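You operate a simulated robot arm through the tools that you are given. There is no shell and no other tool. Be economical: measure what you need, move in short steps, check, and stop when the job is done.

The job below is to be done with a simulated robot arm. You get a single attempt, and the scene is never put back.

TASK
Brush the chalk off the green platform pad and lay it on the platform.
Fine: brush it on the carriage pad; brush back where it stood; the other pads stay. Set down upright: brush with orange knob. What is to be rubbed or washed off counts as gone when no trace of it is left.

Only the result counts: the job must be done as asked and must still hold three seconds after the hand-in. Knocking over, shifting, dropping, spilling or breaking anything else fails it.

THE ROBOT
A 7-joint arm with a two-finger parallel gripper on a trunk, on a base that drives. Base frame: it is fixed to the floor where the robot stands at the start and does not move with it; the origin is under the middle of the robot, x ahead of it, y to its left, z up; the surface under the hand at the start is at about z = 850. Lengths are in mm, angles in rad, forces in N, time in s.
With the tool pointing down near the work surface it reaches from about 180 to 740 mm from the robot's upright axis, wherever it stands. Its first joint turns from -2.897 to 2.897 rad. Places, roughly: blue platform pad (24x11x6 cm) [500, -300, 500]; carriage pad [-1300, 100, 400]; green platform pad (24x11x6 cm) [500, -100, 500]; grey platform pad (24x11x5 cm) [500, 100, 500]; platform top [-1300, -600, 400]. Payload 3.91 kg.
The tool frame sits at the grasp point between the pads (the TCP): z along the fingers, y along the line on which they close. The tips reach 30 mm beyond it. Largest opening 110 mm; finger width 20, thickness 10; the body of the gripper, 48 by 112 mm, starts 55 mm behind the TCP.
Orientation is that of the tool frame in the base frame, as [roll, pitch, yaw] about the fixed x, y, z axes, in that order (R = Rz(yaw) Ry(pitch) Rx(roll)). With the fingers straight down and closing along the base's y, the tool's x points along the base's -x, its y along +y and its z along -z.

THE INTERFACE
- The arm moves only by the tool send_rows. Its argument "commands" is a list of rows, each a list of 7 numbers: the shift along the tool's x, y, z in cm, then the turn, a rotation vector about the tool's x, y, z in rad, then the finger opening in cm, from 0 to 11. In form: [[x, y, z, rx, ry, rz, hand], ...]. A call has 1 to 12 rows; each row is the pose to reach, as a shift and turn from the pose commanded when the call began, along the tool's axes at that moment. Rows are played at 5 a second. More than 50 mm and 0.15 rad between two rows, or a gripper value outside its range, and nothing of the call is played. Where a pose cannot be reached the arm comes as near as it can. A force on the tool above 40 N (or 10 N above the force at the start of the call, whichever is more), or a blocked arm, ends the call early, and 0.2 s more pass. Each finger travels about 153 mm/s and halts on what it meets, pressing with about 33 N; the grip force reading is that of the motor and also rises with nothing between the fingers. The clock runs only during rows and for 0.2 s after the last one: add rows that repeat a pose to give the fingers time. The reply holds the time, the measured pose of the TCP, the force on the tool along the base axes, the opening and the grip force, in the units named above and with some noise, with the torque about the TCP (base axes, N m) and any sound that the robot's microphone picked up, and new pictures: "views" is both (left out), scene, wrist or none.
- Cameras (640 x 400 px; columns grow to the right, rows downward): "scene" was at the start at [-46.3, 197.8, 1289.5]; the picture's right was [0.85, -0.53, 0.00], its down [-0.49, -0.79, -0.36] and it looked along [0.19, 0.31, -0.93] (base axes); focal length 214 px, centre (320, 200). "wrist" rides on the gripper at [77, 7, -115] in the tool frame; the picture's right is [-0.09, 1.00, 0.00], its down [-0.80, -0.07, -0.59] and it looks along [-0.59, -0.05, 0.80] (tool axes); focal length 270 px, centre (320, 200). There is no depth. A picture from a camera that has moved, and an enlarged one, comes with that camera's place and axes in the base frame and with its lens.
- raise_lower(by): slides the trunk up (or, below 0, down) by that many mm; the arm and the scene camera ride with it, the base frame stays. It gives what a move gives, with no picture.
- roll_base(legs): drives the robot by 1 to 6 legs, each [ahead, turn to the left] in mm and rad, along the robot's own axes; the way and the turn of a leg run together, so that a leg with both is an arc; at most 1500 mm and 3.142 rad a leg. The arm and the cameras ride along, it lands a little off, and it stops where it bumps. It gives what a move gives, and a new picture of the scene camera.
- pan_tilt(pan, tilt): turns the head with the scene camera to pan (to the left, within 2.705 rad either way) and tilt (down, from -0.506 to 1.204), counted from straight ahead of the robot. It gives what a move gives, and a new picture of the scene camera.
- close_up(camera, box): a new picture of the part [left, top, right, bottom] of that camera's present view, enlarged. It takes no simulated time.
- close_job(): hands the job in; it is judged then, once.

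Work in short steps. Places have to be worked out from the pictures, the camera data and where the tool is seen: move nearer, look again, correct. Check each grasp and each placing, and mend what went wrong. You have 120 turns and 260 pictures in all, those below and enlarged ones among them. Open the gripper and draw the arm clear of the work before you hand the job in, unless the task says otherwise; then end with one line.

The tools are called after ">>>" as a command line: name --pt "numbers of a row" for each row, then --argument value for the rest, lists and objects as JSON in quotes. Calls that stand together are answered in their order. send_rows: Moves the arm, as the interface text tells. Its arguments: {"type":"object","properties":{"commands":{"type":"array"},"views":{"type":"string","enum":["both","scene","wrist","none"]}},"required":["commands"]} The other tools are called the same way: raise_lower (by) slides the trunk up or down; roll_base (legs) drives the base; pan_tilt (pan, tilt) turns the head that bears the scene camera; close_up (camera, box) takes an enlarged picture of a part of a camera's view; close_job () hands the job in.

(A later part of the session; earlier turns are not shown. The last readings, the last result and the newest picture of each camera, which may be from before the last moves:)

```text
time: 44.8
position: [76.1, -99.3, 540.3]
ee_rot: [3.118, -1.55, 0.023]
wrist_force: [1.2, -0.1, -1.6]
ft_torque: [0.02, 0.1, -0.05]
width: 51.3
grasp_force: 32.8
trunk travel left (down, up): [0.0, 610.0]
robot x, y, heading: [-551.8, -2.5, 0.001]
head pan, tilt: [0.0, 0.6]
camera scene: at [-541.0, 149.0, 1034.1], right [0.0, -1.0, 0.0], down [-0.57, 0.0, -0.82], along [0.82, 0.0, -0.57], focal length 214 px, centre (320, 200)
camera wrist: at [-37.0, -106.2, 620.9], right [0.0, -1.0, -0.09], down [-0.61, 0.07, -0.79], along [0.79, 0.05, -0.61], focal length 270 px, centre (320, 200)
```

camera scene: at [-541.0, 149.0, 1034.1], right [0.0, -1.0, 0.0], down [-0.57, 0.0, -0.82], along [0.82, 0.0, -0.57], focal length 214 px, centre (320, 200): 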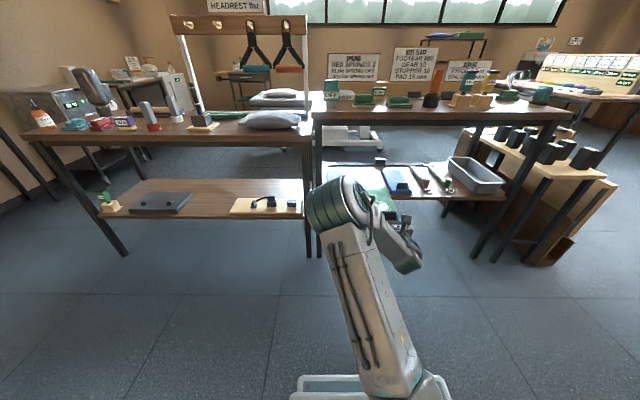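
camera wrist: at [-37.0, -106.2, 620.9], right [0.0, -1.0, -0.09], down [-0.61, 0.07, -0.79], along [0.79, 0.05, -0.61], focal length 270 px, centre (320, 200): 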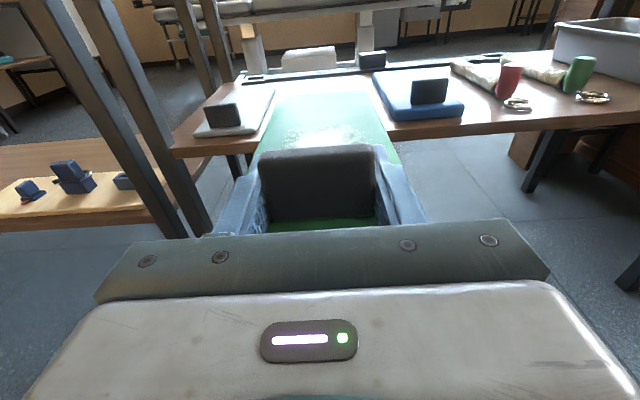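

Pad tip is clear of the shelf. Turn right, raise the trunk, then finish turning toward the reformer.

>>> roll_base --legs '[[0, -1.2]]'

>>> raise_lower --by 250

>>> pan_tilt --pan -1.2 --tilt 0.7

```text
time: 48.2
position: [-415.0, -623.5, 540.8]
ee_rot: [3.103, -1.549, -1.162]
wrist_force: [0.3, -0.3, -1.1]
ft_torque: [0.08, 0.07, -0.03]
width: 51.0
grasp_force: 32.9
trunk travel left (down, up): [0.0, 610.0]
robot x, y, heading: [-550.3, -2.3, -1.193]
head pan, tilt: [0.0, 0.6]
camera scene: at [-408.7, 42.9, 1034.1], right [-0.93, -0.37, 0.0], down [-0.21, 0.53, -0.82], along [0.3, -0.77, -0.57], focal length 214 px, centre (320, 200)
```

scene: 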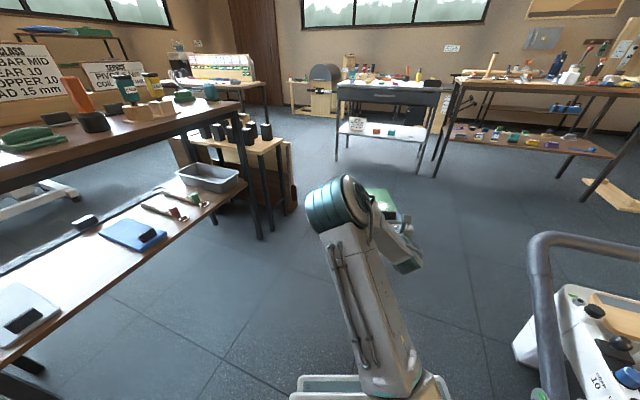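

```text
time: 50.8
position: [-413.7, -623.6, 790.9]
ee_rot: [3.109, -1.55, -1.165]
wrist_force: [0.0, -0.2, -0.9]
ft_torque: [0.09, 0.03, -0.03]
width: 51.2
grasp_force: 33.0
trunk travel left (down, up): [-250.0, 360.0]
robot x, y, heading: [-549.9, -1.1, -1.197]
head pan, tilt: [0.0, 0.6]
```

```text
time: 52.2
position: [-413.8, -621.8, 792.1]
ee_rot: [3.109, -1.551, -1.164]
wrist_force: [-0.2, 0.2, -1.0]
ft_torque: [0.08, 0.03, 0.01]
width: 51.3
grasp_force: 33.1
trunk travel left (down, up): [-250.0, 360.0]
robot x, y, heading: [-553.2, -3.3, -1.194]
head pan, tilt: [-1.201, 0.7]
camera scene: at [-503.5, 67.3, 1275.5], right [-0.68, 0.73, 0.0], down [0.47, 0.44, -0.77], along [-0.56, -0.52, -0.64], focal length 214 px, centre (320, 200)
```

scene: 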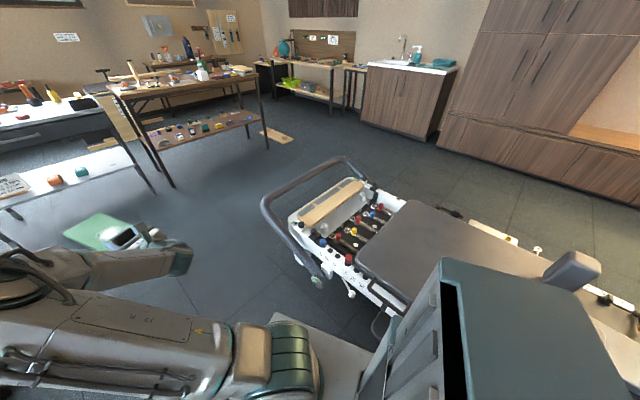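

Reformer in view; pad is well above it at z≈790. Finish the turn to face it and look.

>>> roll_base --legs '[[0, -1.947]]'

>>> pan_tilt --pan 0.2 --tilt 0.9

>>> send_rows --pt "0 0 0 0 0 0 3.5" --views "wrist"

```text
time: 57.2
position: [-1182.0, 98.7, 791.0]
ee_rot: [3.11, -1.549, -3.117]
wrist_force: [0.4, 0.5, -0.4]
ft_torque: [-0.05, -0.12, 0.01]
width: 51.1
grasp_force: 32.9
trunk travel left (down, up): [-250.0, 360.0]
robot x, y, heading: [-554.9, -2.3, 3.139]
head pan, tilt: [-1.201, 0.7]
camera scene: at [-507.4, -72.2, 1275.5], right [0.93, 0.36, 0.0], down [0.23, -0.6, -0.76], along [-0.27, 0.71, -0.64], focal length 214 px, centre (320, 200)
```

scene: 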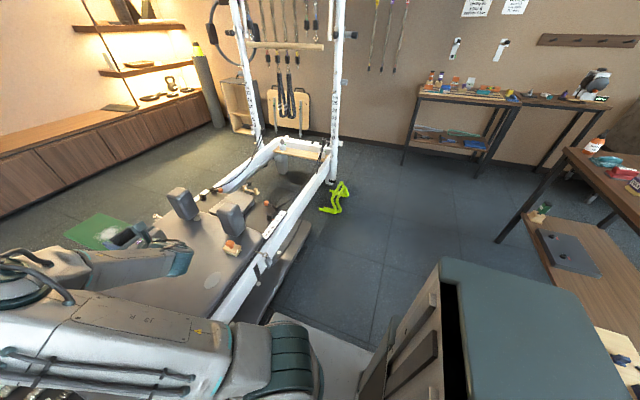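

```text
time: 58.8
position: [-1182.2, 99.0, 790.5]
ee_rot: [3.11, -1.55, -3.115]
wrist_force: [1.0, 0.0, -1.4]
ft_torque: [0.01, -0.11, -0.02]
width: 51.2
grasp_force: 32.3
trunk travel left (down, up): [-250.0, 360.0]
robot x, y, heading: [-553.4, -1.3, 3.137]
head pan, tilt: [0.201, 0.901]
camera scene: at [-550.9, -166.3, 1259.3], right [-0.2, 0.98, 0.0], down [0.77, 0.15, -0.62], along [-0.61, -0.12, -0.78], focal length 214 px, centre (320, 200)
```

scene: 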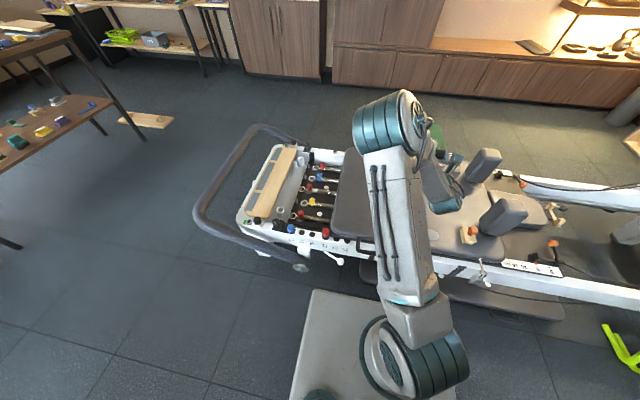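

```text
time: 59.2
position: [-1182.2, 98.5, 791.5]
ee_rot: [3.109, -1.549, -3.117]
wrist_force: [-0.4, -0.2, -1.0]
ft_torque: [-0.03, -0.13, 0.0]
width: 51.6
grasp_force: 32.2
trunk travel left (down, up): [-250.0, 360.0]
robot x, y, heading: [-549.8, -3.4, 3.139]
head pan, tilt: [0.201, 0.901]
camera wrist: at [-1069.5, 104.4, 871.0], right [0.01, 1.0, -0.09], down [0.61, -0.07, -0.79], along [-0.79, -0.05, -0.61], focal length 270 px, centre (320, 200)
```

wrist: 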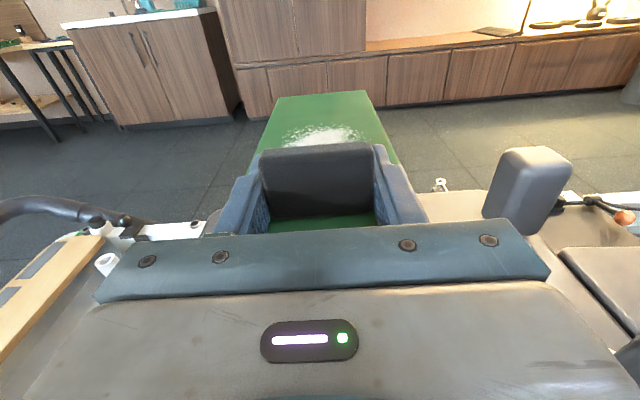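

Facing the reformer: carriage spans x≈-1037..-1658, y≈-190..450 at z≈400. I retract the pad 57 mm so that the chalk spot will be within reach, then lower.

>>> send_rows --pt "0 0 -2.5 0 0 0 3.5" --pt "0 0 -5.7 0 0 0 3.5" --views "none"

>>> raise_lower --by -250

>>> send_rows --pt "-2 0 0 0 0 0 3.5" --pt "-4 0 0 0 0 0 3.5" --views "both"

```text
time: 59.8
position: [-1125.0, 98.9, 792.3]
ee_rot: [3.127, -1.549, -3.132]
wrist_force: [-0.3, -1.0, -0.5]
ft_torque: [0.02, -0.11, 0.0]
width: 51.3
grasp_force: 32.8
trunk travel left (down, up): [-250.0, 360.0]
robot x, y, heading: [-553.5, -2.4, 3.137]
head pan, tilt: [0.201, 0.901]
```

```text
time: 62.4
position: [-1126.8, 100.0, 541.5]
ee_rot: [3.11, -1.549, -3.117]
wrist_force: [0.0, -0.4, -1.5]
ft_torque: [0.05, -0.1, 0.02]
width: 51.3
grasp_force: 33.1
trunk travel left (down, up): [0.0, 610.0]
robot x, y, heading: [-552.5, -1.6, 3.135]
head pan, tilt: [0.201, 0.901]
```

```text
time: 63.0
position: [-1125.7, 99.4, 502.6]
ee_rot: [3.127, -1.55, -3.133]
wrist_force: [-0.4, -0.7, -0.2]
ft_torque: [-0.03, -0.12, 0.0]
width: 51.1
grasp_force: 33.2
trunk travel left (down, up): [0.0, 610.0]
robot x, y, heading: [-554.8, -2.7, 3.136]
head pan, tilt: [0.201, 0.901]
camera scene: at [-550.7, -166.3, 1009.4], right [-0.2, 0.98, 0.0], down [0.77, 0.15, -0.62], along [-0.61, -0.12, -0.78], focal length 214 px, centre (320, 200)
camera wrist: at [-1012.7, 104.6, 582.2], right [0.01, 1.0, -0.09], down [0.61, -0.07, -0.79], along [-0.79, -0.05, -0.61], focal length 270 px, centre (320, 200)
```

scene: 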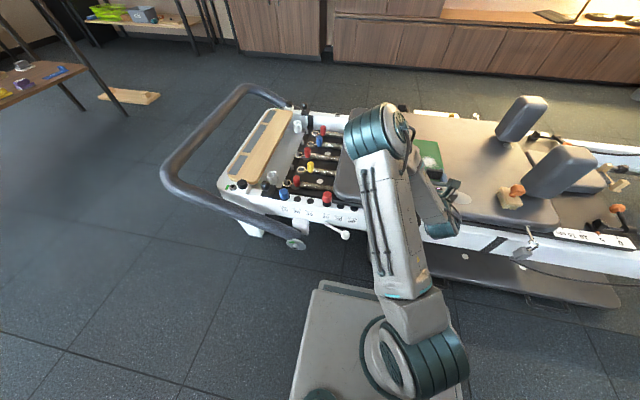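
wrist: 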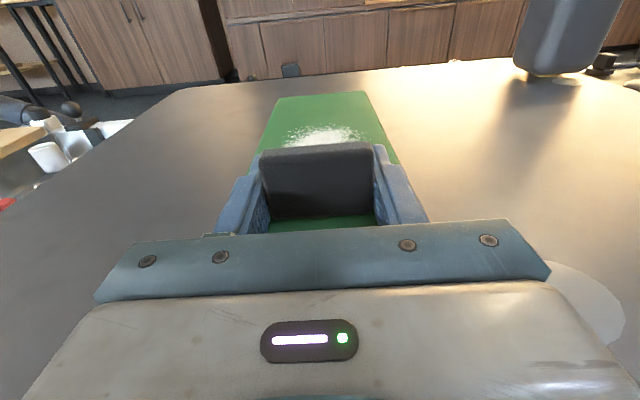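

Clear so far. Lower in small steps until contact.

>>> send_rows --pt "-1 0 0 0 0 0 3.5" --pt "-2 0 0 0 0 0 3.5" --pt "-3 0 0 0 0 0 3.5" --pt "-4 0 0 0 0 0 3.5" --pt "-4.5 0 0 0 0 0 3.5" --views "both"

```text
time: 63.6
position: [-1125.2, 99.8, 489.7]
ee_rot: [1.395, -1.569, -1.4]
wrist_force: [9.5, -3.4, 24.6]
ft_torque: [-0.58, -2.51, -0.03]
width: 51.5
grasp_force: 32.8
trunk travel left (down, up): [0.0, 610.0]
robot x, y, heading: [-552.1, -1.6, 3.139]
head pan, tilt: [0.201, 0.901]
stopped in row 3: the force on the tool passed its limit at 56 N (the readings are from after the stop); the commanded pose is now the measured one
camera scene: at [-548.8, -166.7, 1009.6], right [-0.2, 0.98, 0.0], down [0.77, 0.16, -0.62], along [-0.61, -0.12, -0.78], focal length 214 px, centre (320, 200)
camera wrist: at [-1010.4, 104.6, 567.3], right [0.01, 1.0, -0.09], down [0.59, -0.07, -0.8], along [-0.8, -0.05, -0.59], focal length 270 px, centre (320, 200)
```

scene: 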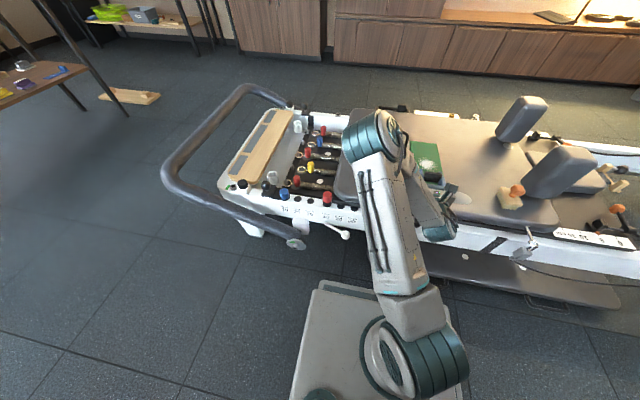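
wrist: 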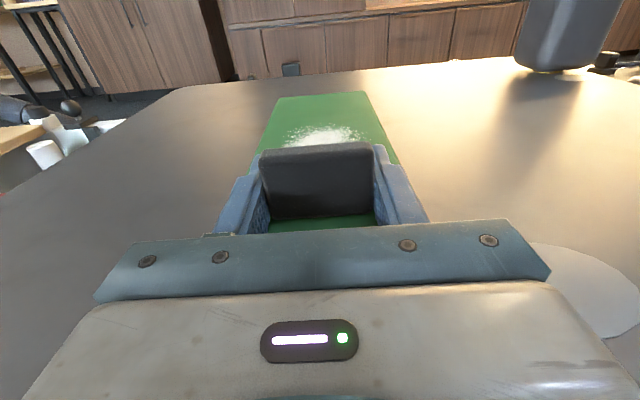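

Contact at z≈490 is about 100 mm behind the TCP — the wrist, not the pad, is touching the carriage's near edge. I lift, pull back 50 mm, and pitch the nose slightly down to clear it.

>>> send_rows --pt "1.5 0 0 0 0 0 3.5" --pt "3 0 -1 0 0 0 3.5" --pt "3 0 -3 0 -0.05 0 3.5" --pt "3 0 -5 0 -0.1 0 3.5" --views "wrist"

>>> close_up --camera "scene" --box '[330, 100, 570, 300]'

```text
time: 64.6
position: [-1081.2, 101.6, 517.2]
ee_rot: [3.129, -1.464, -3.134]
wrist_force: [0.5, 0.4, -1.1]
ft_torque: [-0.01, -0.14, -0.03]
width: 51.4
grasp_force: 33.0
out of reach, approached as far as the arm can: row 4
trunk travel left (down, up): [0.0, 610.0]
robot x, y, heading: [-552.3, -7.7, 3.143]
head pan, tilt: [0.201, 0.901]
camera wrist: at [-975.1, 106.4, 605.5], right [0.01, 1.0, -0.09], down [0.68, -0.07, -0.73], along [-0.74, -0.05, -0.67], focal length 270 px, centre (320, 200)
```

wrist: 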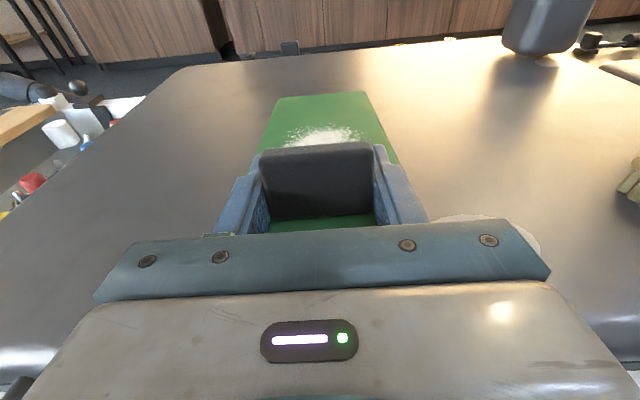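

```text
2.00 times, centred on (450, 200) of scene
camera zoom: at [-550.7, -166.3, 1009.3], right [-0.2, 0.98, 0.0], down [0.77, 0.15, -0.62], along [-0.61, -0.12, -0.78], focal length 429 px, centre (60, 200)
```

zoom: 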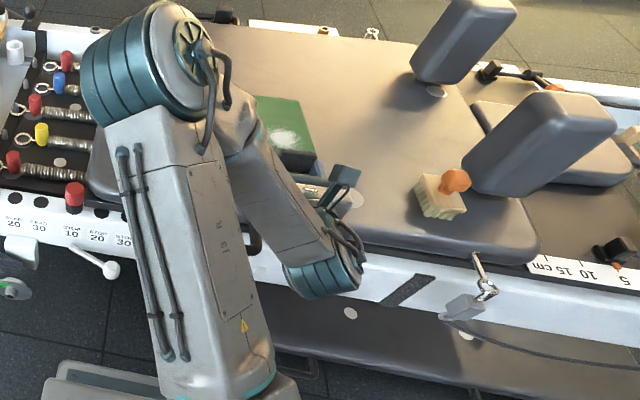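

The forearm's wrist housing is what sits over the near rail. Now pulled back, I try lowering again carefully.

>>> send_rows --pt "-1 0 0.1 0 0 0 3.5" --pt "-2 0 0.2 0 0 0 3.5" --pt "-3 0 0.3 0 0 0 3.5" --pt "-4 0 0.4 0 0 0 3.5" --pt "-5 0 0.5 0 0 0 3.5" --views "both"

```text
time: 66.0
position: [-1078.5, 101.1, 472.6]
ee_rot: [3.116, -1.481, -3.122]
wrist_force: [12.5, -3.4, 17.3]
ft_torque: [-0.36, 0.52, 0.23]
width: 51.4
grasp_force: 33.0
trunk travel left (down, up): [0.0, 610.0]
robot x, y, heading: [-553.3, 1.8, 3.134]
head pan, tilt: [0.201, 0.901]
stopped in row 5: the force on the tool passed its limit at 41 N (the readings are from after the stop); the commanded pose is now the measured one
camera scene: at [-548.5, -166.6, 1009.2], right [-0.2, 0.98, 0.0], down [0.77, 0.15, -0.62], along [-0.61, -0.12, -0.78], focal length 214 px, centre (320, 200)
camera wrist: at [-972.6, 106.5, 559.4], right [0.01, 1.0, -0.09], down [0.66, -0.07, -0.75], along [-0.75, -0.05, -0.66], focal length 270 px, centre (320, 200)
```

scene: 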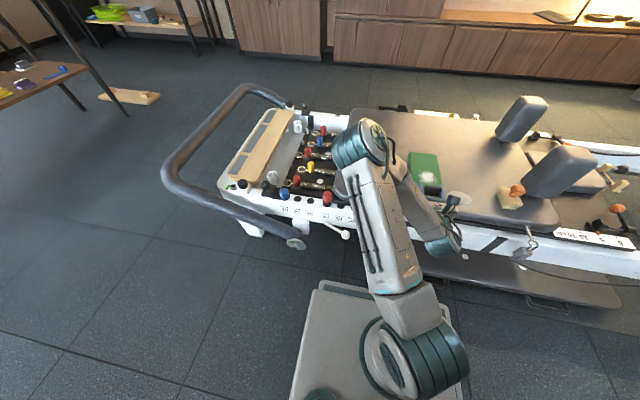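
wrist: 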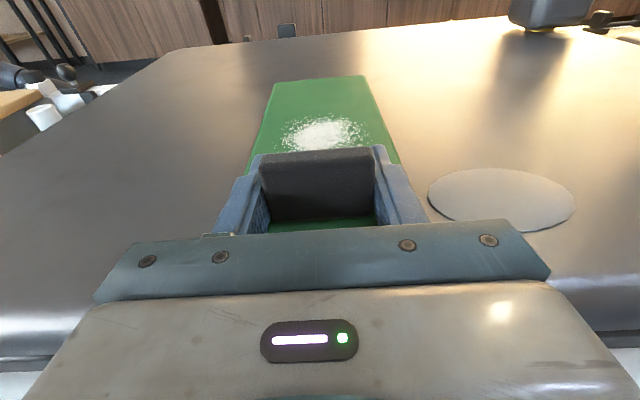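

Now the contact is the pad itself (it rotated slightly level in the grip). Press a few mm more to flatten, then release.

>>> send_rows --pt "-0.2 0 0 0 0 0 3.5" --pt "-0.4 0 0 0 0 0 3.5" --views "wrist"

>>> close_up --camera "scene" --box '[380, 120, 480, 220]'

```text
time: 66.5
position: [-1080.3, 101.7, 471.6]
ee_rot: [3.09, -1.492, -3.096]
wrist_force: [10.9, -3.5, 18.0]
ft_torque: [-0.41, -0.88, 0.1]
width: 51.2
grasp_force: 32.9
trunk travel left (down, up): [0.0, 610.0]
robot x, y, heading: [-553.7, -1.7, 3.135]
head pan, tilt: [0.201, 0.901]
stopped in row 2: the force on the tool passed its limit at 43 N (the readings are from after the stop); the commanded pose is now the measured one
camera wrist: at [-972.1, 106.5, 558.5], right [0.01, 1.0, -0.08], down [0.66, -0.07, -0.75], along [-0.75, -0.05, -0.66], focal length 270 px, centre (320, 200)
```

wrist: 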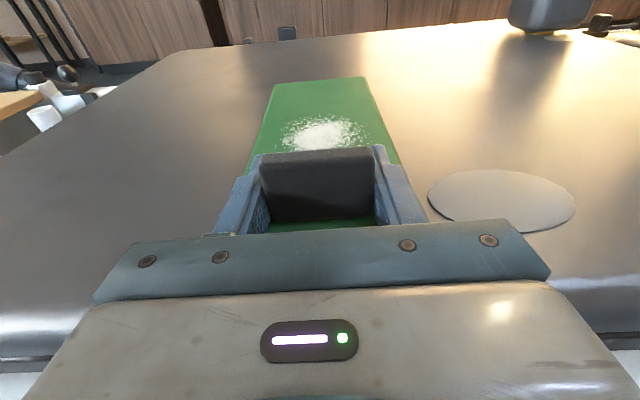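

```text
4.00 times, centred on (430, 170) of scene
camera zoom: at [-548.5, -166.7, 1009.1], right [-0.2, 0.98, 0.0], down [0.77, 0.16, -0.62], along [-0.61, -0.12, -0.78], focal length 858 px, centre (-120, 320)
```

zoom: 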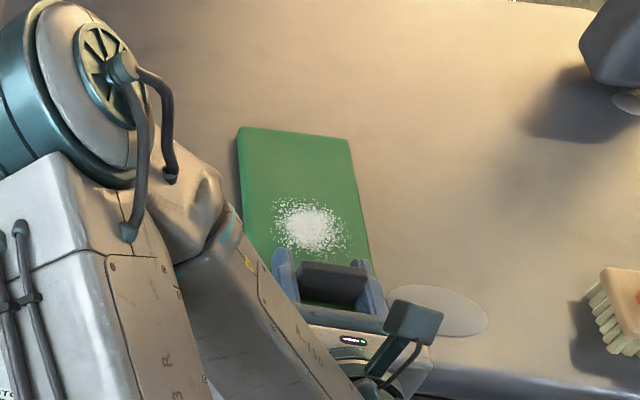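

The pad lies flat. Open the fingers, then rise straight up.

>>> send_rows --pt "0 0 0 0 0 0 6" --pt "0 0 0 0 0 0 7" --pt "0 0 0 0 0 0 8" --pt "2 0 0 0 0 0 8" --pt "5 0 0 0 0 0 8" --pt "9 0 0 0 0 0 8" --pt "13 0 0 0 0 0 8" --views "both"

```text
time: 68.1
position: [-1091.6, 101.7, 599.9]
ee_rot: [3.109, -1.485, -3.118]
wrist_force: [-0.8, 0.6, -0.1]
ft_torque: [0.0, 0.02, 0.0]
width: 80.1
grasp_force: 0.1
trunk travel left (down, up): [0.0, 610.0]
robot x, y, heading: [-553.6, -0.4, 3.139]
head pan, tilt: [0.201, 0.901]
camera scene: at [-550.2, -166.3, 1009.2], right [-0.2, 0.98, 0.0], down [0.77, 0.15, -0.62], along [-0.61, -0.12, -0.78], focal length 214 px, centre (320, 200)
camera wrist: at [-984.3, 106.9, 687.2], right [0.01, 1.0, -0.08], down [0.66, -0.07, -0.75], along [-0.75, -0.05, -0.66], focal length 270 px, centre (320, 200)
```

scene: 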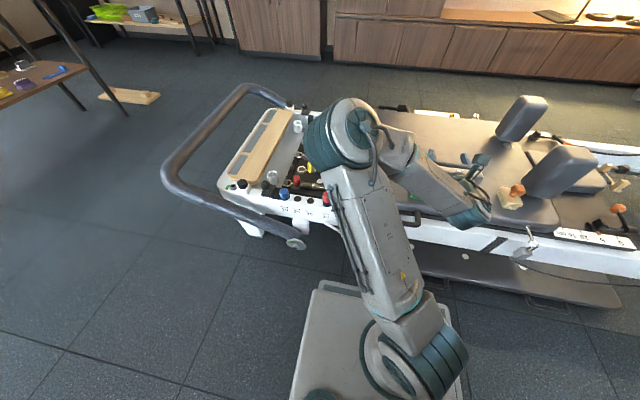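
wrist: 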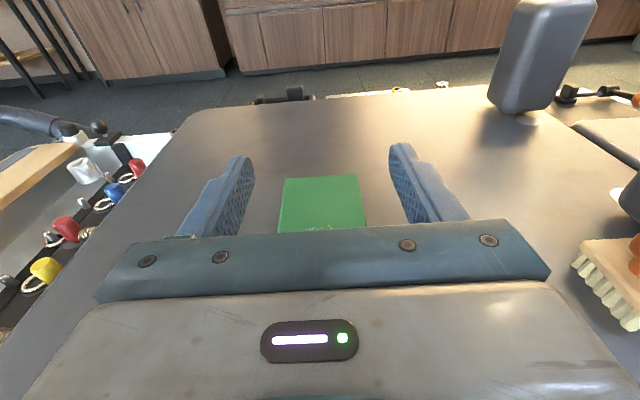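

Released cleanly. Now rotate the tool to point down, then go over the brush.

>>> send_rows --pt "0.5 0 0 0 -0.14 0 8" --pt "1 0 0 0 -0.28 0 8" --pt "1.5 0 0 0 -0.42 0 8" --pt "2 0 0 0 -0.56 0 8" --pt "2.5 0 0 0 -0.7 0 8" --pt "3 0 0 0 -0.84 0 8" --pt "3.5 0 0 0 -0.98 0 8" --pt "4 0 0 0 -1.12 0 8" --pt "4.5 0 0 0 -1.26 0 8" --pt "5 0 0 0 -1.4 0 8" --pt "5.5 0 0 0 -1.485 0 8" --views "both"

```text
time: 70.5
position: [-1097.1, 102.2, 654.1]
ee_rot: [3.138, 0.001, 3.134]
wrist_force: [0.5, -0.1, 0.3]
ft_torque: [0.01, -0.01, -0.01]
width: 80.0
grasp_force: 0.0
trunk travel left (down, up): [0.0, 610.0]
robot x, y, heading: [-551.9, -3.3, 3.142]
head pan, tilt: [0.201, 0.901]
camera scene: at [-550.0, -166.3, 1009.3], right [-0.2, 0.98, 0.0], down [0.77, 0.15, -0.62], along [-0.61, -0.12, -0.78], focal length 214 px, centre (320, 200)
camera wrist: at [-1173.5, 107.2, 769.3], right [0.1, 1.0, 0.0], down [0.8, -0.08, 0.6], along [0.59, -0.05, -0.8], focal length 270 px, centre (320, 200)
```

scene: 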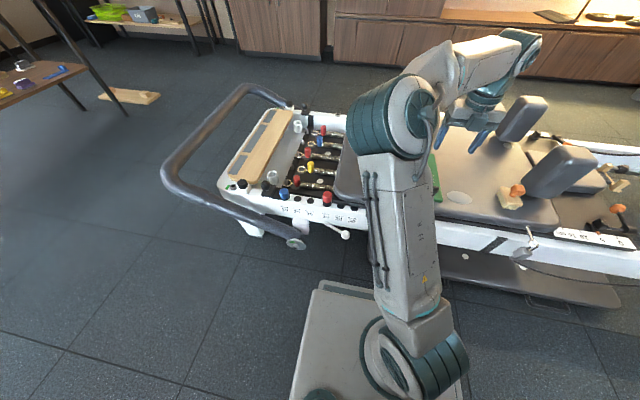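
wrist: 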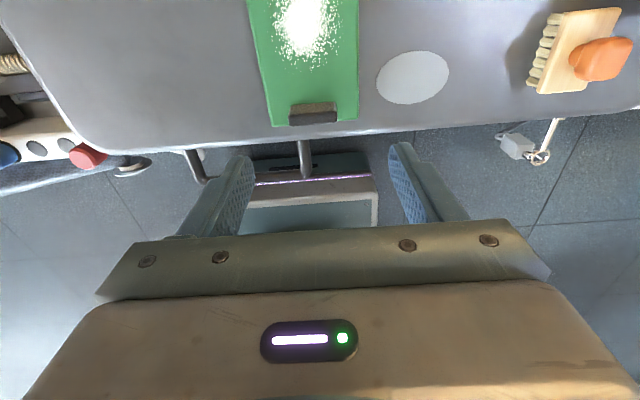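

Brush estimated at (-1110, 352). Move over it, 250 mm to +y.

>>> send_rows --pt "0 4 0 0 0 0 8" --pt "0 8 0 0 0 0 8" --pt "0 12 0 0 0 0 8" --pt "0 16 0 0 0 0 8" --pt "0 20 0 0 0 0 8" --pt "0 24 0 0 0 0 8" --views "both"

```text
time: 71.9
position: [-1094.8, 341.6, 654.8]
ee_rot: [3.138, 0.001, 3.133]
wrist_force: [0.1, -0.3, 0.4]
ft_torque: [-0.01, 0.0, 0.0]
width: 79.9
grasp_force: 0.0
trunk travel left (down, up): [0.0, 610.0]
robot x, y, heading: [-554.0, 0.8, 3.139]
head pan, tilt: [0.201, 0.901]
camera scene: at [-550.1, -166.4, 1009.3], right [-0.2, 0.98, 0.0], down [0.77, 0.15, -0.62], along [-0.61, -0.12, -0.78], focal length 214 px, centre (320, 200)
camera wrist: at [-1171.7, 347.6, 770.2], right [0.09, 1.0, 0.0], down [0.8, -0.08, 0.59], along [0.59, -0.05, -0.8], focal length 270 px, centre (320, 200)
```

scene: 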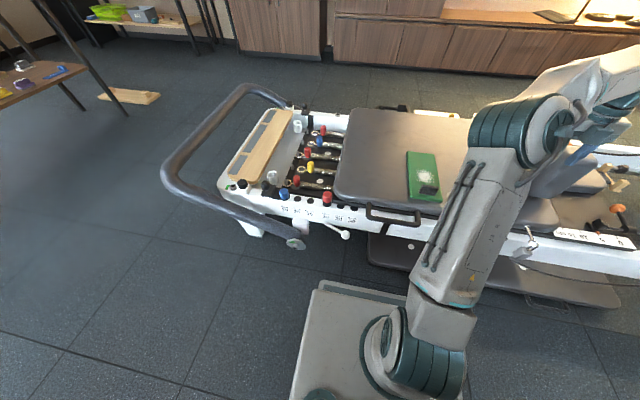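
wrist: 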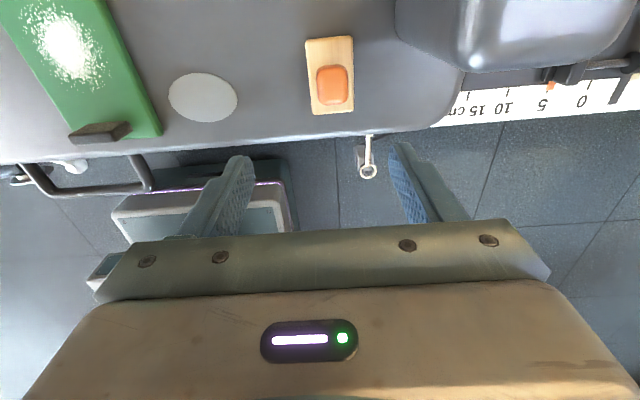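

Brush block about 72×46 mm aligned with the axes, knob at ~(-1108, 355). Centre over it and descend to z≈565.

>>> send_rows --pt "0.6 0.7 3 0 0 0 8" --pt "1.3 1.35 6 0 0 0 8" --pt "1.3 1.35 8.5 0 0 0 8" --views "both"

```text
time: 72.7
position: [-1108.3, 353.3, 570.8]
ee_rot: [3.139, -0.002, 3.136]
wrist_force: [0.2, 0.2, 0.4]
ft_torque: [0.0, 0.05, 0.0]
width: 79.8
grasp_force: 0.1
trunk travel left (down, up): [0.0, 610.0]
robot x, y, heading: [-552.2, -1.7, 3.145]
head pan, tilt: [0.201, 0.901]
camera scene: at [-550.0, -166.2, 1009.4], right [-0.2, 0.98, 0.0], down [0.77, 0.15, -0.62], along [-0.61, -0.12, -0.78], focal length 214 px, centre (320, 200)
camera wrist: at [-1185.2, 360.5, 685.0], right [0.09, 1.0, 0.0], down [0.8, -0.08, 0.59], along [0.59, -0.05, -0.8], focal length 270 px, centre (320, 200)
```

scene: 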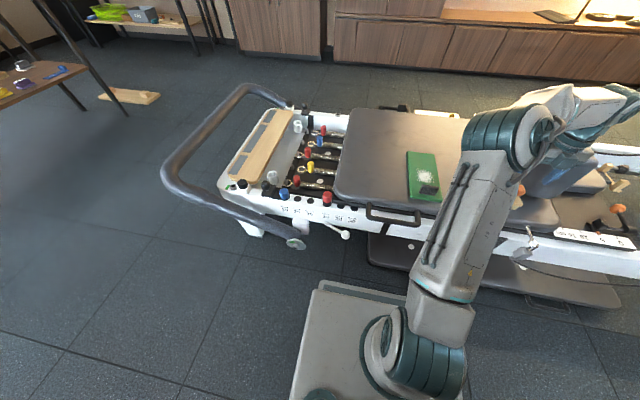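
wrist: 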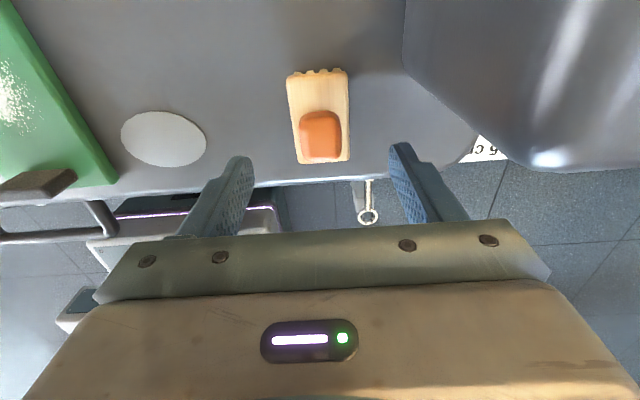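

Knob is centred (z≈495). Narrow the fingers to 60 mm and go down to z≈518, then inspect.

>>> send_rows --pt "0 0.1 2 0 0 0 6" --pt "-0.2 0.1 4 0 0 0 6" --pt "-0.2 0.1 5.2 0 0 0 6" --views "wrist"

>>> close_up --camera "wrist" --box '[200, 80, 440, 230]'

>>> close_up --camera "scene" --box '[460, 140, 580, 240]'

```text
time: 73.5
position: [-1106.5, 355.7, 518.3]
ee_rot: [3.139, 0.0, 3.135]
wrist_force: [-0.3, 0.0, -0.7]
ft_torque: [-0.01, -0.01, 0.01]
width: 60.1
grasp_force: 0.0
trunk travel left (down, up): [0.0, 610.0]
robot x, y, heading: [-553.8, 0.2, 3.138]
head pan, tilt: [0.201, 0.901]
camera wrist: at [-1183.1, 362.4, 633.5], right [0.09, 1.0, 0.0], down [0.8, -0.08, 0.59], along [0.59, -0.05, -0.8], focal length 270 px, centre (320, 200)
```

wrist: 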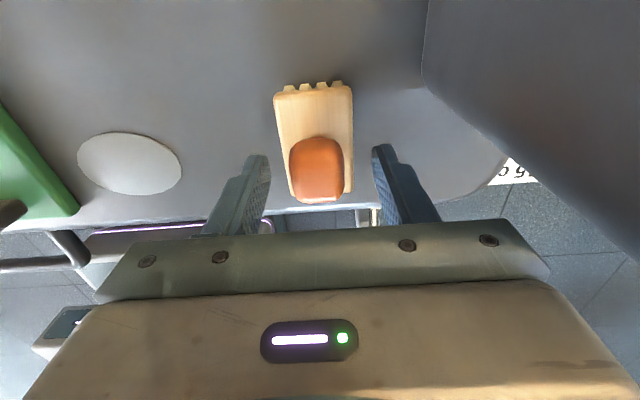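

```text
2.67 times, centred on (320, 155) of wrist
camera zoom: at [-1183.1, 362.4, 633.5], right [0.09, 1.0, 0.0], down [0.8, -0.08, 0.59], along [0.59, -0.05, -0.8], focal length 721 px, centre (320, 320)
```

zoom: 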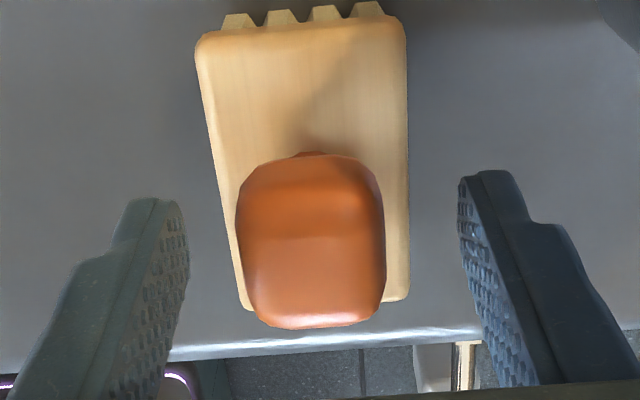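

```text
4.00 times, centred on (520, 190) of scene
camera zoom: at [-550.0, -166.2, 1009.3], right [-0.2, 0.98, 0.0], down [0.77, 0.15, -0.62], along [-0.61, -0.12, -0.78], focal length 858 px, centre (-480, 240)
```

zoom: 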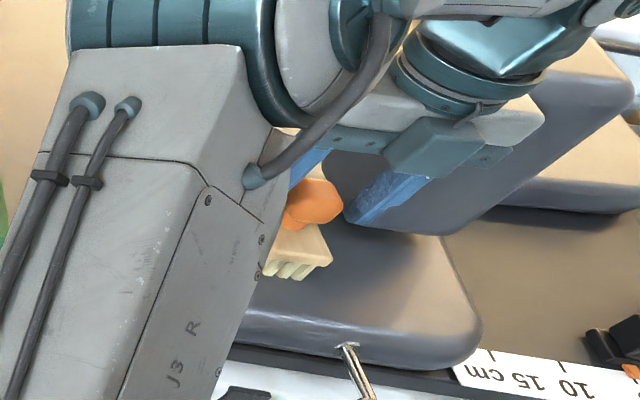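

Knob (mushroom head, ~30 mm) is centred between the fingers. Descend 10 mm and close.

>>> send_rows --pt "0 -0.15 1.1 0 0 0 6" --pt "0 -0.15 1.1 0 0 0 4" --pt "0 -0.15 1.1 0 0 0 2" --pt "0 -0.15 1.1 0 0 0 1.5" --pt "0 -0.15 1.1 0 0 0 1.5" --views "wrist"

>>> close_up --camera "scene" --box '[460, 140, 580, 240]'

```text
time: 74.7
position: [-1106.9, 355.9, 508.4]
ee_rot: [3.137, 0.001, 3.135]
wrist_force: [0.1, 0.2, 0.5]
ft_torque: [0.0, 0.02, 0.01]
width: 29.5
grasp_force: 33.2
trunk travel left (down, up): [0.0, 610.0]
robot x, y, heading: [-551.8, 0.8, 3.14]
head pan, tilt: [0.201, 0.901]
camera wrist: at [-1184.0, 361.4, 622.7], right [0.09, 1.0, 0.0], down [0.8, -0.08, 0.59], along [0.59, -0.05, -0.8], focal length 270 px, centre (320, 200)
```

wrist: 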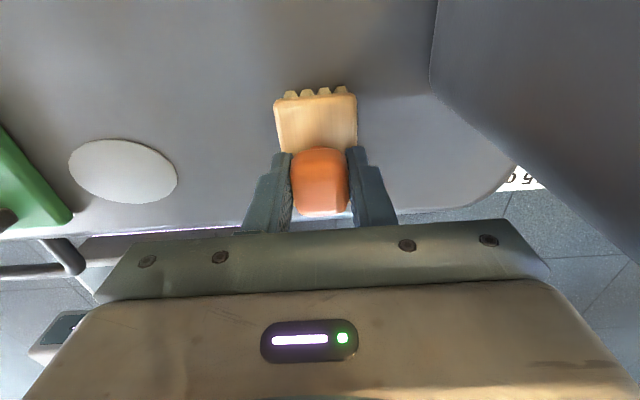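

```text
4.00 times, centred on (520, 190) of scene
camera zoom: at [-550.1, -166.1, 1009.3], right [-0.2, 0.98, 0.0], down [0.77, 0.15, -0.62], along [-0.61, -0.12, -0.78], focal length 858 px, centre (-480, 240)
```

zoom: 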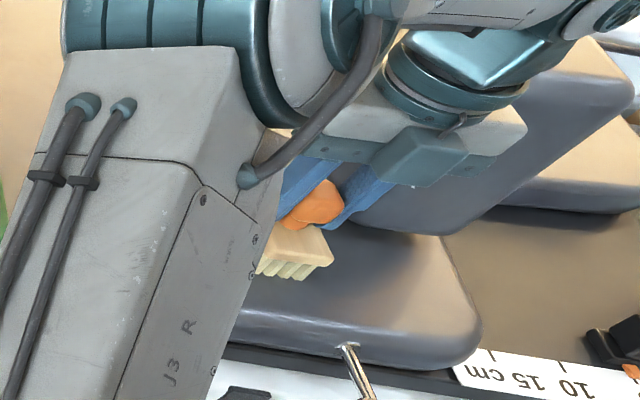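

Gripped at 29.5 mm (place pose recorded: -1106.9, 355.9, 508.4). Lift and check.

>>> send_rows --pt "0 0 -1 0 0 0 1" --pt "0 0 -3 0 0 0 1" --pt "0 0 -6 0 0 0 1" --pt "0 0 -9 0 0 0 1" --views "both"

>>> close_up --camera "wrist" --box '[200, 60, 440, 230]'

```text
time: 75.7
position: [-1107.9, 355.4, 596.5]
ee_rot: [3.138, -0.002, 3.134]
wrist_force: [-0.3, -0.4, -1.6]
ft_torque: [0.01, -0.02, -0.04]
width: 29.5
grasp_force: 32.8
trunk travel left (down, up): [0.0, 610.0]
robot x, y, heading: [-551.0, -0.5, 3.136]
head pan, tilt: [0.201, 0.901]
camera scene: at [-550.3, -166.1, 1009.3], right [-0.2, 0.98, 0.0], down [0.77, 0.15, -0.62], along [-0.61, -0.12, -0.78], focal length 214 px, centre (320, 200)
camera wrist: at [-1183.5, 361.9, 712.0], right [0.09, 1.0, 0.0], down [0.8, -0.08, 0.59], along [0.59, -0.05, -0.8], focal length 270 px, centre (320, 200)
```

scene: 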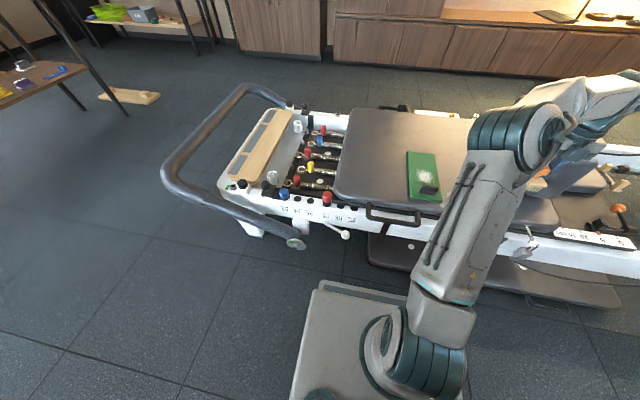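
wrist: 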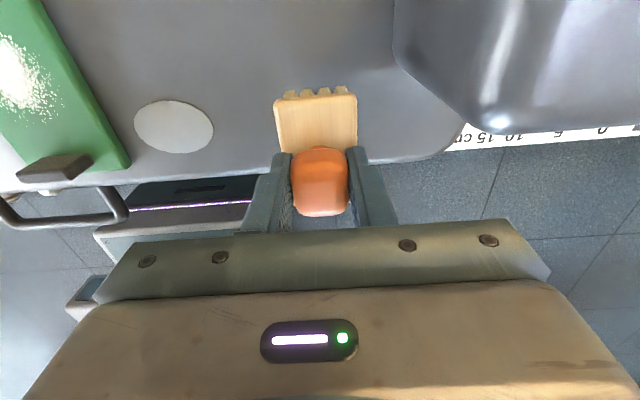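

```text
2.35 times, centred on (320, 145) of wrist
camera zoom: at [-1183.5, 361.9, 712.0], right [0.09, 1.0, 0.0], down [0.8, -0.08, 0.59], along [0.59, -0.05, -0.8], focal length 636 px, centre (320, 329)
```

zoom: 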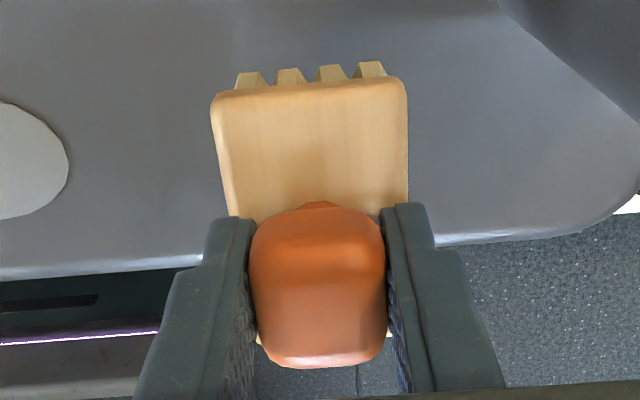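

Brush firmly held. Move over the chalk at about (-1170, 100).

>>> send_rows --pt "1 -4.3 0 0 0 0 1" --pt "2 -8.6 0 0 0 0 1" --pt "3 -12.9 0 0 0 0 1" --pt "4 -17.2 0 0 0 0 1" --pt "5 -21.3 0 0 0 0 1" --pt "6.2 -25.5 0 0 0 0 1" --views "both"

```text
time: 77.1
position: [-1169.1, 100.0, 596.4]
ee_rot: [3.138, 0.0, 3.134]
wrist_force: [0.5, 0.5, -1.3]
ft_torque: [-0.05, 0.01, -0.01]
width: 29.6
grasp_force: 33.3
trunk travel left (down, up): [0.0, 610.0]
robot x, y, heading: [-552.7, -1.0, 3.144]
head pan, tilt: [0.201, 0.901]
camera scene: at [-550.0, -166.1, 1009.4], right [-0.2, 0.98, 0.0], down [0.77, 0.15, -0.62], along [-0.61, -0.12, -0.78], focal length 214 px, centre (320, 200)
camera wrist: at [-1246.0, 106.1, 711.5], right [0.09, 1.0, 0.0], down [0.8, -0.08, 0.59], along [0.59, -0.05, -0.8], focal length 270 px, centre (320, 200)
```

scene: 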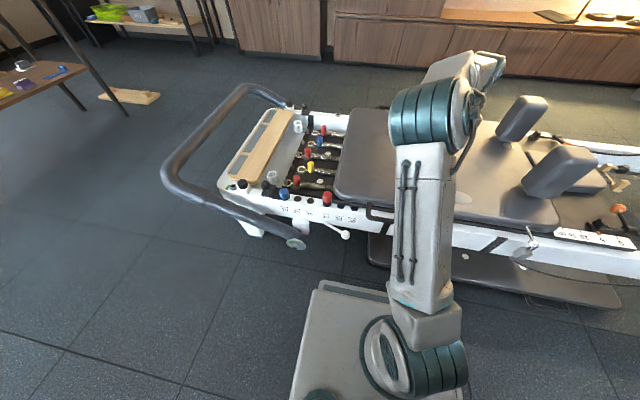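
wrist: 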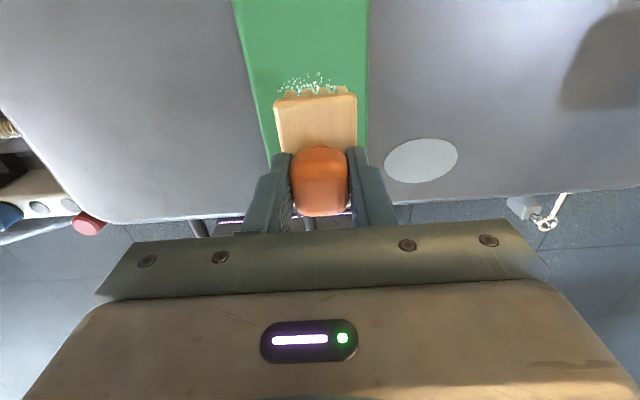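

Chalk spans roughly x -1115..-1197, y 55..131. Descend at (-1155, 93) toward contact.

>>> send_rows --pt "-0.7 -0.3 2 0 0 0 1" --pt "-1.4 -0.7 4 0 0 0 1" --pt "-1.4 -0.7 5.6 0 0 0 1" --pt "-1.4 -0.7 6.2 0 0 0 1" --pt "-1.4 -0.7 6.5 0 0 0 1" --views "wrist"

```text
time: 78.3
position: [-1155.6, 94.0, 531.0]
ee_rot: [3.138, 0.0, 3.137]
wrist_force: [0.1, -1.0, -0.9]
ft_torque: [0.0, 0.0, 0.0]
width: 29.5
grasp_force: 33.1
trunk travel left (down, up): [0.0, 610.0]
robot x, y, heading: [-553.3, -5.4, 3.137]
head pan, tilt: [0.201, 0.901]
camera wrist: at [-1232.5, 98.9, 645.9], right [0.09, 1.0, 0.0], down [0.8, -0.08, 0.59], along [0.59, -0.05, -0.8], focal length 270 px, centre (320, 200)
```

wrist: 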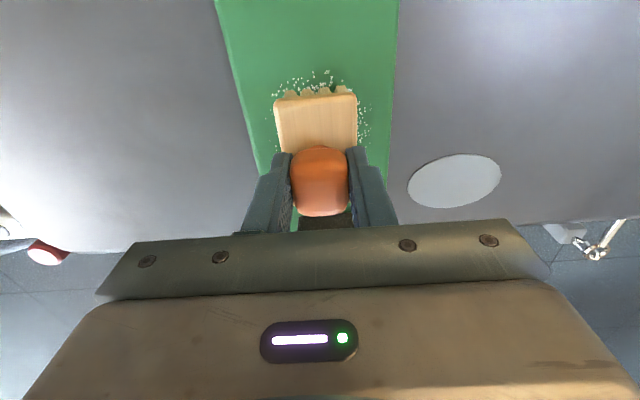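

No contact yet; continue down in 2 mm steps.

>>> send_rows --pt "0 0 0.2 0 0 0 1" --pt "0 0 0.4 0 0 0 1" --pt "0 0 0.5 0 0 0 1" --views "none"

```text
time: 79.1
position: [-1155.1, 93.1, 525.8]
ee_rot: [3.137, -0.001, 3.136]
wrist_force: [-0.1, -0.2, -1.6]
ft_torque: [0.02, -0.02, 0.0]
width: 29.6
grasp_force: 33.0
trunk travel left (down, up): [0.0, 610.0]
robot x, y, heading: [-556.1, 1.3, 3.144]
head pan, tilt: [0.201, 0.901]
```

>>> send_rows --pt "0 0 0.15 0 0 0 1" --pt "0 0 0.3 0 0 0 1" --views "none"

>>> send_rows --pt "0 0 0.1 0 0 0 1" --pt "0 0 0.2 0 0 0 1" --views "none"

```text
time: 79.7
position: [-1155.7, 93.9, 522.8]
ee_rot: [3.137, -0.002, 3.135]
wrist_force: [-0.6, 0.1, -1.2]
ft_torque: [-0.02, -0.01, 0.0]
width: 29.5
grasp_force: 33.4
trunk travel left (down, up): [0.0, 610.0]
robot x, y, heading: [-555.3, -3.9, 3.144]
head pan, tilt: [0.201, 0.901]
```

```text
time: 80.3
position: [-1155.6, 93.6, 523.0]
ee_rot: [3.138, -0.003, 3.136]
wrist_force: [1.0, -0.9, 9.8]
ft_torque: [-0.15, -0.26, 0.01]
width: 29.4
grasp_force: 33.2
trunk travel left (down, up): [0.0, 610.0]
robot x, y, heading: [-553.8, -1.3, 3.139]
head pan, tilt: [0.201, 0.901]
```

Contact at z≈522 with ~10 N. Start rubbing with strokes along the pad.

>>> send_rows --pt "-1.2 0 0 0 0 0 1" --pt "-2.2 0 0 0 0 0 1" --pt "0 0 0 0 0 0 1" --pt "2 0 0 0 0 0 1" --pt "4 0 0 0 0 0 1" --pt "4 1.2 0 0 0 0 1" --pt "2 1.2 0 0 0 0 1" --pt "0 1.2 0 0 0 0 1" --pt "-2.2 1.2 0 0 0 0 1" --pt "0 1.2 0 0 0 0 1" --pt "2 1.2 0 0 0 0 1" --pt "4 1.2 0 0 0 0 1" --views "wrist"

```text
time: 82.9
position: [-1195.8, 104.8, 522.0]
ee_rot: [3.138, 0.002, 3.134]
wrist_force: [7.3, -0.2, 7.8]
ft_torque: [0.01, -0.14, 0.0]
width: 29.5
grasp_force: 32.9
trunk travel left (down, up): [0.0, 610.0]
robot x, y, heading: [-552.5, 1.4, 3.14]
head pan, tilt: [0.201, 0.901]
camera wrist: at [-1272.9, 111.1, 637.1], right [0.09, 1.0, 0.0], down [0.8, -0.08, 0.6], along [0.59, -0.05, -0.8], focal length 270 px, centre (320, 200)
```

wrist: 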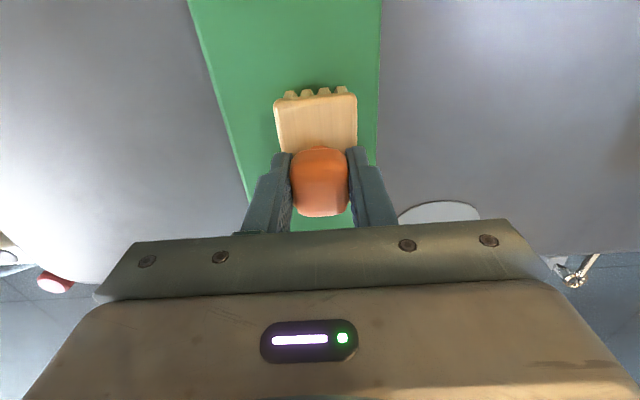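

Chalk is coming off and the pad stays put. Cover the +y side, then the -y side.

>>> send_rows --pt "0 1.2 0 0 0 0 1" --pt "-2 1.2 0 0 0 0 1" --pt "-4 1.2 0 0 0 0 1" --pt "-6.2 1.2 0 0 0 0 1" --pt "-6.2 -0.4 0 0 0 0 1" --pt "-6.2 -2.4 0 0 0 0 1" --pt "-4 -2.4 0 0 0 0 1" --pt "-2 -2.4 0 0 0 0 1" --pt "0 -2.4 0 0 0 0 1" --pt "0 -3.8 0 0 0 0 1" --pt "-2 -3.8 0 0 0 0 1" --pt "-4 -3.8 0 0 0 0 1" --views "none"

>>> send_rows --pt "-2.2 0 0 0 0 0 1" --pt "-2.2 1.6 0 0 0 0 1" --pt "0 1.6 0 0 0 0 1" --pt "2 1.6 0 0 0 0 1" --pt "4 1.6 0 0 0 0 1" --pt "4 3 0 0 0 0 1" --pt "2 3 0 0 0 0 1" --pt "0 3 0 0 0 0 1" --pt "-2.2 3 0 0 0 0 1" --pt "-2.2 4.6 0 0 0 0 1" --pt "0 4.6 0 0 0 0 1" --pt "2 4.6 0 0 0 0 1" --views "wrist"

```text
time: 85.5
position: [-1156.5, 67.6, 522.8]
ee_rot: [3.138, -0.001, 3.135]
wrist_force: [-6.4, -1.4, 9.4]
ft_torque: [-0.1, 0.34, -0.07]
width: 29.7
grasp_force: 33.0
trunk travel left (down, up): [0.0, 610.0]
robot x, y, heading: [-552.0, 3.1, 3.142]
head pan, tilt: [0.201, 0.901]
```

```text
time: 88.1
position: [-1175.1, 116.0, 522.2]
ee_rot: [3.137, -0.001, 3.133]
wrist_force: [8.8, 5.0, 10.2]
ft_torque: [0.17, -0.3, 0.0]
width: 29.4
grasp_force: 33.4
trunk travel left (down, up): [0.0, 610.0]
robot x, y, heading: [-550.6, 0.1, 3.137]
head pan, tilt: [0.201, 0.901]
camera wrist: at [-1251.5, 121.2, 636.7], right [0.1, 1.0, 0.01], down [0.8, -0.08, 0.59], along [0.59, -0.05, -0.8], focal length 270 px, centre (320, 200)
```

wrist: 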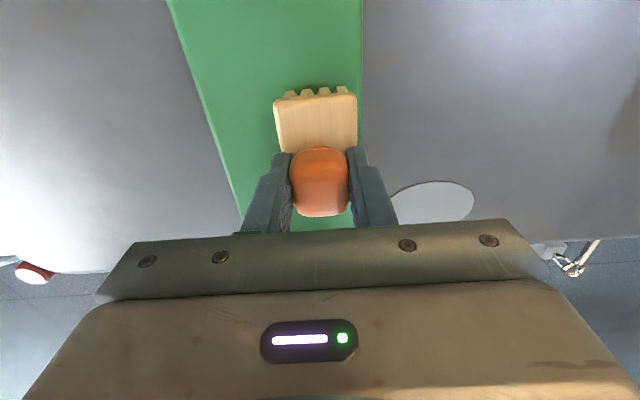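

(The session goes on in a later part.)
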